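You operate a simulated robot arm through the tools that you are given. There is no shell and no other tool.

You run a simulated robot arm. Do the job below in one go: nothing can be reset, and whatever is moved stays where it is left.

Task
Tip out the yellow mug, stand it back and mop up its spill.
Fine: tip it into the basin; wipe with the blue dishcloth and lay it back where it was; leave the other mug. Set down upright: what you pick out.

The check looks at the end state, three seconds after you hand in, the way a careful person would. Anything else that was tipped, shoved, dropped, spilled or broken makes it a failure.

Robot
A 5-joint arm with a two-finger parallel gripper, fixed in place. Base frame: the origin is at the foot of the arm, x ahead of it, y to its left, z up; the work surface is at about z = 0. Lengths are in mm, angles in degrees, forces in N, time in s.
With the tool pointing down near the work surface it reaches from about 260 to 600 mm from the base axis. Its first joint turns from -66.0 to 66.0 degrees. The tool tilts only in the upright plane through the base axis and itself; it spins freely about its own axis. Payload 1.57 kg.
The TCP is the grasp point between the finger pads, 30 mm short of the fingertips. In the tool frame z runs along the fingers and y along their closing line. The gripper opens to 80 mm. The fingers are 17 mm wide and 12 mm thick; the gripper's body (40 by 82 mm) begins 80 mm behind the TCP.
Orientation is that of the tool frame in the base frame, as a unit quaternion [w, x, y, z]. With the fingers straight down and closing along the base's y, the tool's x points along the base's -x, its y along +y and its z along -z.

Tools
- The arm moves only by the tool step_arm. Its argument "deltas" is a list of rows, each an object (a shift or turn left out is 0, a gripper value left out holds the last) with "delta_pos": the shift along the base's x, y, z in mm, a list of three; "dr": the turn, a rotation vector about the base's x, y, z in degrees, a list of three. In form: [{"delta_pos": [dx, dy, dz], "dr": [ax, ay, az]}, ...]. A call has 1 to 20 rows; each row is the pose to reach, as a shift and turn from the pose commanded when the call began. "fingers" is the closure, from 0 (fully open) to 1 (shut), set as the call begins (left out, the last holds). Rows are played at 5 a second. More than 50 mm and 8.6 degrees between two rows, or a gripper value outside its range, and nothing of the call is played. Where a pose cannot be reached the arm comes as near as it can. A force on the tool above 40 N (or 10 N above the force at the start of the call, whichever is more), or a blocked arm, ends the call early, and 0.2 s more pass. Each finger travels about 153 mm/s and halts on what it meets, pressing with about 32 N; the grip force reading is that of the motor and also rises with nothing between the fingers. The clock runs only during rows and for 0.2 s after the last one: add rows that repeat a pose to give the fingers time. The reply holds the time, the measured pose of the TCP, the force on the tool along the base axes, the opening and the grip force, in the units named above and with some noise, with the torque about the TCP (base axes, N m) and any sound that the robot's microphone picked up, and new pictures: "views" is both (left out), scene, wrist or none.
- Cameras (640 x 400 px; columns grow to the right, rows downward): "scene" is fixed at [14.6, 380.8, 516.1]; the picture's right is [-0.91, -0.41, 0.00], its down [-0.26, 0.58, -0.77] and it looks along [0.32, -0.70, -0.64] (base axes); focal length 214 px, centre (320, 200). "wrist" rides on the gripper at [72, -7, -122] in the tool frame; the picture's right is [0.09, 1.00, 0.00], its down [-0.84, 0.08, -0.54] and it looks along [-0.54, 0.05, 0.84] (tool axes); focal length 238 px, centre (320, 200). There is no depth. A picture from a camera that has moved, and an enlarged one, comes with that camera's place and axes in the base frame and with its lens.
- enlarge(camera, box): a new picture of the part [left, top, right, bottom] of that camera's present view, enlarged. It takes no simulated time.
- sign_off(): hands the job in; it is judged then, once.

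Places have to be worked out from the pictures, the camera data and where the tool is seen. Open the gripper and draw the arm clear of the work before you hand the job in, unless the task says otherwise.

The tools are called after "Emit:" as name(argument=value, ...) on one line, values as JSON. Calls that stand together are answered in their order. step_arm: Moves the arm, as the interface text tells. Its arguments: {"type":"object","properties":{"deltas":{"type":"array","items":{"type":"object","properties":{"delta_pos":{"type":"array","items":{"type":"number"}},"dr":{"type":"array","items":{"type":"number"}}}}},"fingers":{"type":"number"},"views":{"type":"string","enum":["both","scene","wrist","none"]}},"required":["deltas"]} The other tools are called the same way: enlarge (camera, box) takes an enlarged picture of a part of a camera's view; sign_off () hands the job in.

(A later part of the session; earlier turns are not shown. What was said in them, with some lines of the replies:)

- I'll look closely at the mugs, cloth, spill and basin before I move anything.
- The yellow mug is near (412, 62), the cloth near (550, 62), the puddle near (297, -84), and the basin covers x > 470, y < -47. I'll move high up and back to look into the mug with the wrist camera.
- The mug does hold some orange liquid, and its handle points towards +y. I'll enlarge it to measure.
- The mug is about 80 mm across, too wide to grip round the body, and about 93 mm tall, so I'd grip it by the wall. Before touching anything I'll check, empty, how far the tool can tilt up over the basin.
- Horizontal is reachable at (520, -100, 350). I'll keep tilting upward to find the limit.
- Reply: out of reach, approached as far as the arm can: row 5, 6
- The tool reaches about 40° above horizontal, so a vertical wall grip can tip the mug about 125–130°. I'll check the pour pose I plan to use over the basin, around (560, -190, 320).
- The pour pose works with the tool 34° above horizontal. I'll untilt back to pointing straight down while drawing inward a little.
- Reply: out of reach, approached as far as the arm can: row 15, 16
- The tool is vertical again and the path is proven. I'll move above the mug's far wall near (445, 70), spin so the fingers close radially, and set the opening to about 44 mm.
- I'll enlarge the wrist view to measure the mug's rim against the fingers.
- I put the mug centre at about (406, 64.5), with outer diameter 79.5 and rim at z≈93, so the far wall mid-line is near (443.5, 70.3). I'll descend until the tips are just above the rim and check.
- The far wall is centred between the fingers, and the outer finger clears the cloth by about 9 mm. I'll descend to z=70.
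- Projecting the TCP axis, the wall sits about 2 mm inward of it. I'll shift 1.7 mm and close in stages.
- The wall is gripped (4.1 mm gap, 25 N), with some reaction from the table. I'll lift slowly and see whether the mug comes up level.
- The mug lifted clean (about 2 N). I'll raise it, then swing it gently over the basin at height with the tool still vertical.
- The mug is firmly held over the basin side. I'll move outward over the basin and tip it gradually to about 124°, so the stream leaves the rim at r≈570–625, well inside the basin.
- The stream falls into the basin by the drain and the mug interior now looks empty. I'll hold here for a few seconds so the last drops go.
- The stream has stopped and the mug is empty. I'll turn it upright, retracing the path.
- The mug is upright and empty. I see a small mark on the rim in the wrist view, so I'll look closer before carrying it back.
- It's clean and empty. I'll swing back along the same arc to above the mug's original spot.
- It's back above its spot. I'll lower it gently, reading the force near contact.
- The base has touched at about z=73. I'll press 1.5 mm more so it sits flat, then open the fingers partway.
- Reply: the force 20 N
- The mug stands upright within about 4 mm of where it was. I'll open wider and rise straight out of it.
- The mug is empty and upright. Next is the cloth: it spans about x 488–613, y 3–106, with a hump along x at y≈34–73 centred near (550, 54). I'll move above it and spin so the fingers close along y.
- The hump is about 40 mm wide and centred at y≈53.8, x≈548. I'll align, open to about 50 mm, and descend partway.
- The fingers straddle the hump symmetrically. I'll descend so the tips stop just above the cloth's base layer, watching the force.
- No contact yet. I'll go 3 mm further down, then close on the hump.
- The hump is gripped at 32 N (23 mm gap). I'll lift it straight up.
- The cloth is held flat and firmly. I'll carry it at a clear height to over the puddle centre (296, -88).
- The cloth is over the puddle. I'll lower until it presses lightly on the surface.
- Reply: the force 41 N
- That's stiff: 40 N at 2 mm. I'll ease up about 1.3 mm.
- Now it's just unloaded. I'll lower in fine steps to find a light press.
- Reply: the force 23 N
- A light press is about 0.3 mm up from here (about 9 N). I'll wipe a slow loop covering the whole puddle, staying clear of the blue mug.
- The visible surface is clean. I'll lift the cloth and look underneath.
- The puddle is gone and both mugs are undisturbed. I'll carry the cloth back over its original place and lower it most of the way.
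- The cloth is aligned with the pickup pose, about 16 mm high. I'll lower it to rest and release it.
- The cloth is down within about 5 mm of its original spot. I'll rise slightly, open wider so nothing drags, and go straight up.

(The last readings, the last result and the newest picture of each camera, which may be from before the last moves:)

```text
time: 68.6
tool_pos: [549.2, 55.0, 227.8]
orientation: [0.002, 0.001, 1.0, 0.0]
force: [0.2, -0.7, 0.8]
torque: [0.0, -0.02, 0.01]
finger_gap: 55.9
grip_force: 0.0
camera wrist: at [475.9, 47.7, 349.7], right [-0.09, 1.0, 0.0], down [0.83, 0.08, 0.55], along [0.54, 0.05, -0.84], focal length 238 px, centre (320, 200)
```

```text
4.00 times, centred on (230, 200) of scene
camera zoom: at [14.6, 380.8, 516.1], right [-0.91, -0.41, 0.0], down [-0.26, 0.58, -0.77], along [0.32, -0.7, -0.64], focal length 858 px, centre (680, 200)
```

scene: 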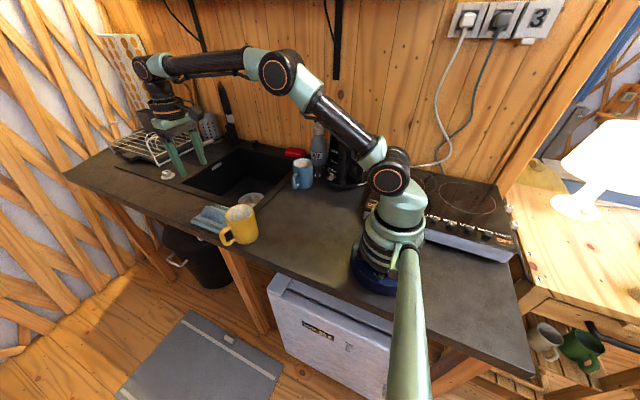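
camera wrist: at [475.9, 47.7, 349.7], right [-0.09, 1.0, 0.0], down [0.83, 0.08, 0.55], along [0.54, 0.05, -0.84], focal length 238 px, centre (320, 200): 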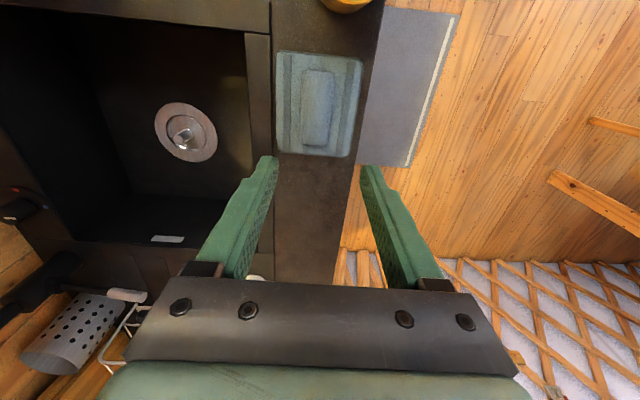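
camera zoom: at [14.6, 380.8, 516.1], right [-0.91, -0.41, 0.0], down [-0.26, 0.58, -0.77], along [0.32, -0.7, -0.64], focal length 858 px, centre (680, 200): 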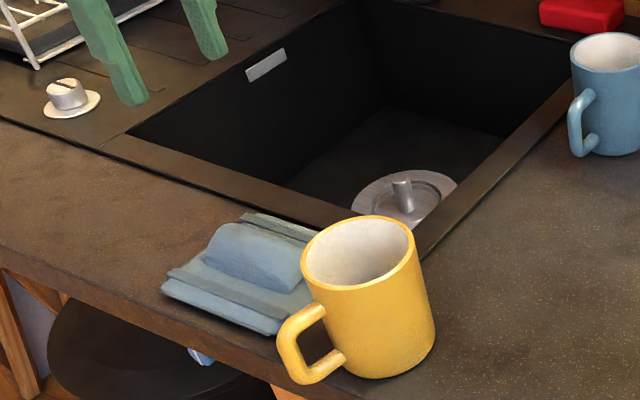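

Everything is back in place. I'll draw the arm back high, open fully, and inspect the counter once more.

Emit:
step_arm(deltas=[{"delta_pos": [-40, -10, 20]}, {"delta_pos": [-80, -20, 40]}, {"delta_pos": [-120, -30, 60]}, {"delta_pos": [-160, -45, 75]}, {"delta_pos": [-200, -60, 85]}, {"delta_pos": [-235, -75, 90]}, {"delta_pos": [-260, -85, 90]}, {"delta_pos": [-260, -85, 90]}], fingers=0)

Emit:
enlarge(camera="scene", box=[170, 130, 400, 290])

Emit:
enlarge(camera="wrist", box=[60, 0, 500, 260])

```text
time: 70.4
tool_pos: [287.3, -29.6, 317.1]
orientation: [0.003, -0.001, 1.0, 0.0]
force: [0.7, -0.3, 0.3]
torque: [0.02, -0.01, -0.03]
finger_gap: 80.1
grip_force: 0.1
camera wrist: at [214.4, -37.5, 438.8], right [-0.09, 1.0, 0.0], down [0.83, 0.08, 0.55], along [0.54, 0.05, -0.84], focal length 238 px, centre (320, 200)
```

scene: 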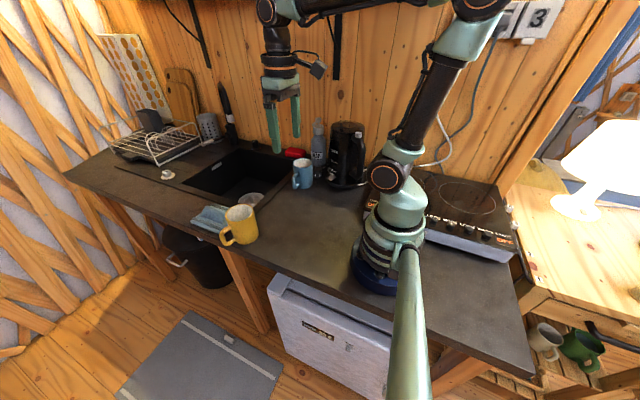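
wrist: 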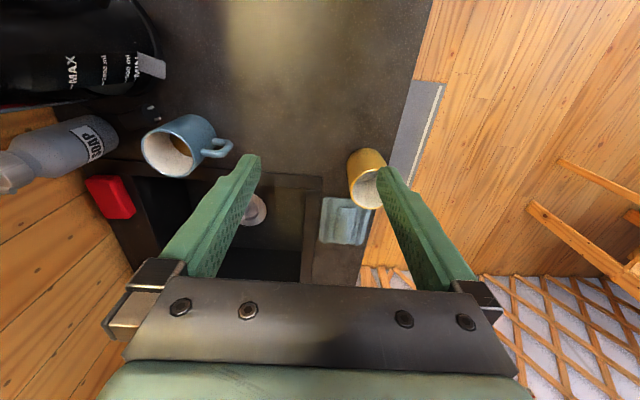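

```text
2.50 times, centred on (285, 210) of scene
camera zoom: at [14.6, 380.8, 516.1], right [-0.91, -0.41, 0.0], down [-0.26, 0.58, -0.77], along [0.32, -0.7, -0.64], focal length 536 px, centre (408, 175)
```

zoom: 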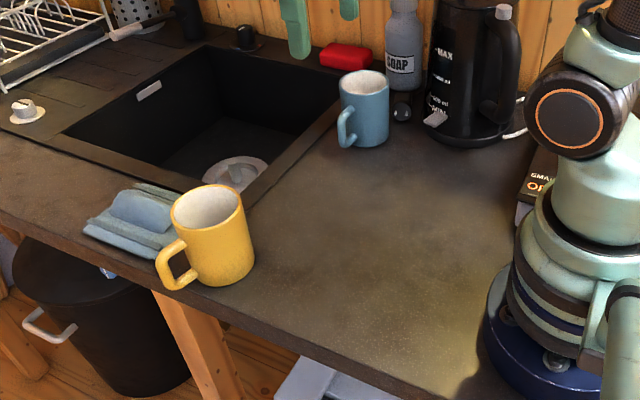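

```text
1.45 times, centred on (280, 130) of wrist
camera zoom: at [214.4, -37.5, 438.8], right [-0.09, 1.0, 0.0], down [0.83, 0.08, 0.55], along [0.54, 0.05, -0.84], focal length 347 px, centre (378, 302)
```

zoom: 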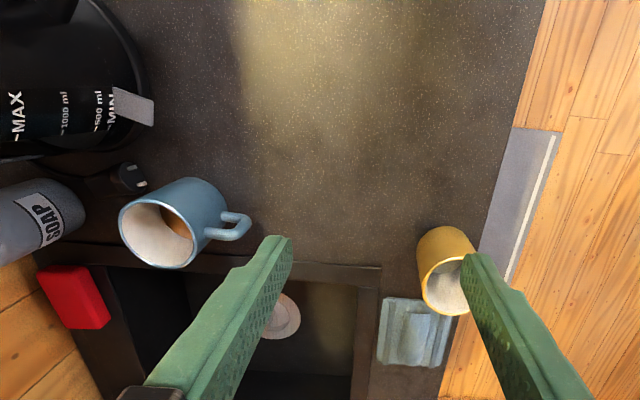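

The counter is clean. The yellow mug is empty and upright in its place, the blue mug is untouched with its drink, and the cloth is back. The gripper is open and clear, so I'm handing in.

Emit:
sign_off()

```text
The job is handed in.
```

The yellow mug is empty and standing upright again, and its spill is wiped up. I've handed the job in; no verdict has come back.

- **Mug:** I tipped it out over the basin until the stream stopped, and it went in by the drain. The mug is back within about 4 mm of where it started.
- **Spill:** I mopped up the whole puddle with the blue dishcloth. The last pictures show a clean counter.
- **Cloth:** It's laid flat about 5 mm from where it was. It slid slightly when I let go, and I left it there.
- **Blue mug:** I didn't touch it, and it still holds its drink.

Nothing else was moved or knocked. The gripper is open and the arm is clear of the counter.
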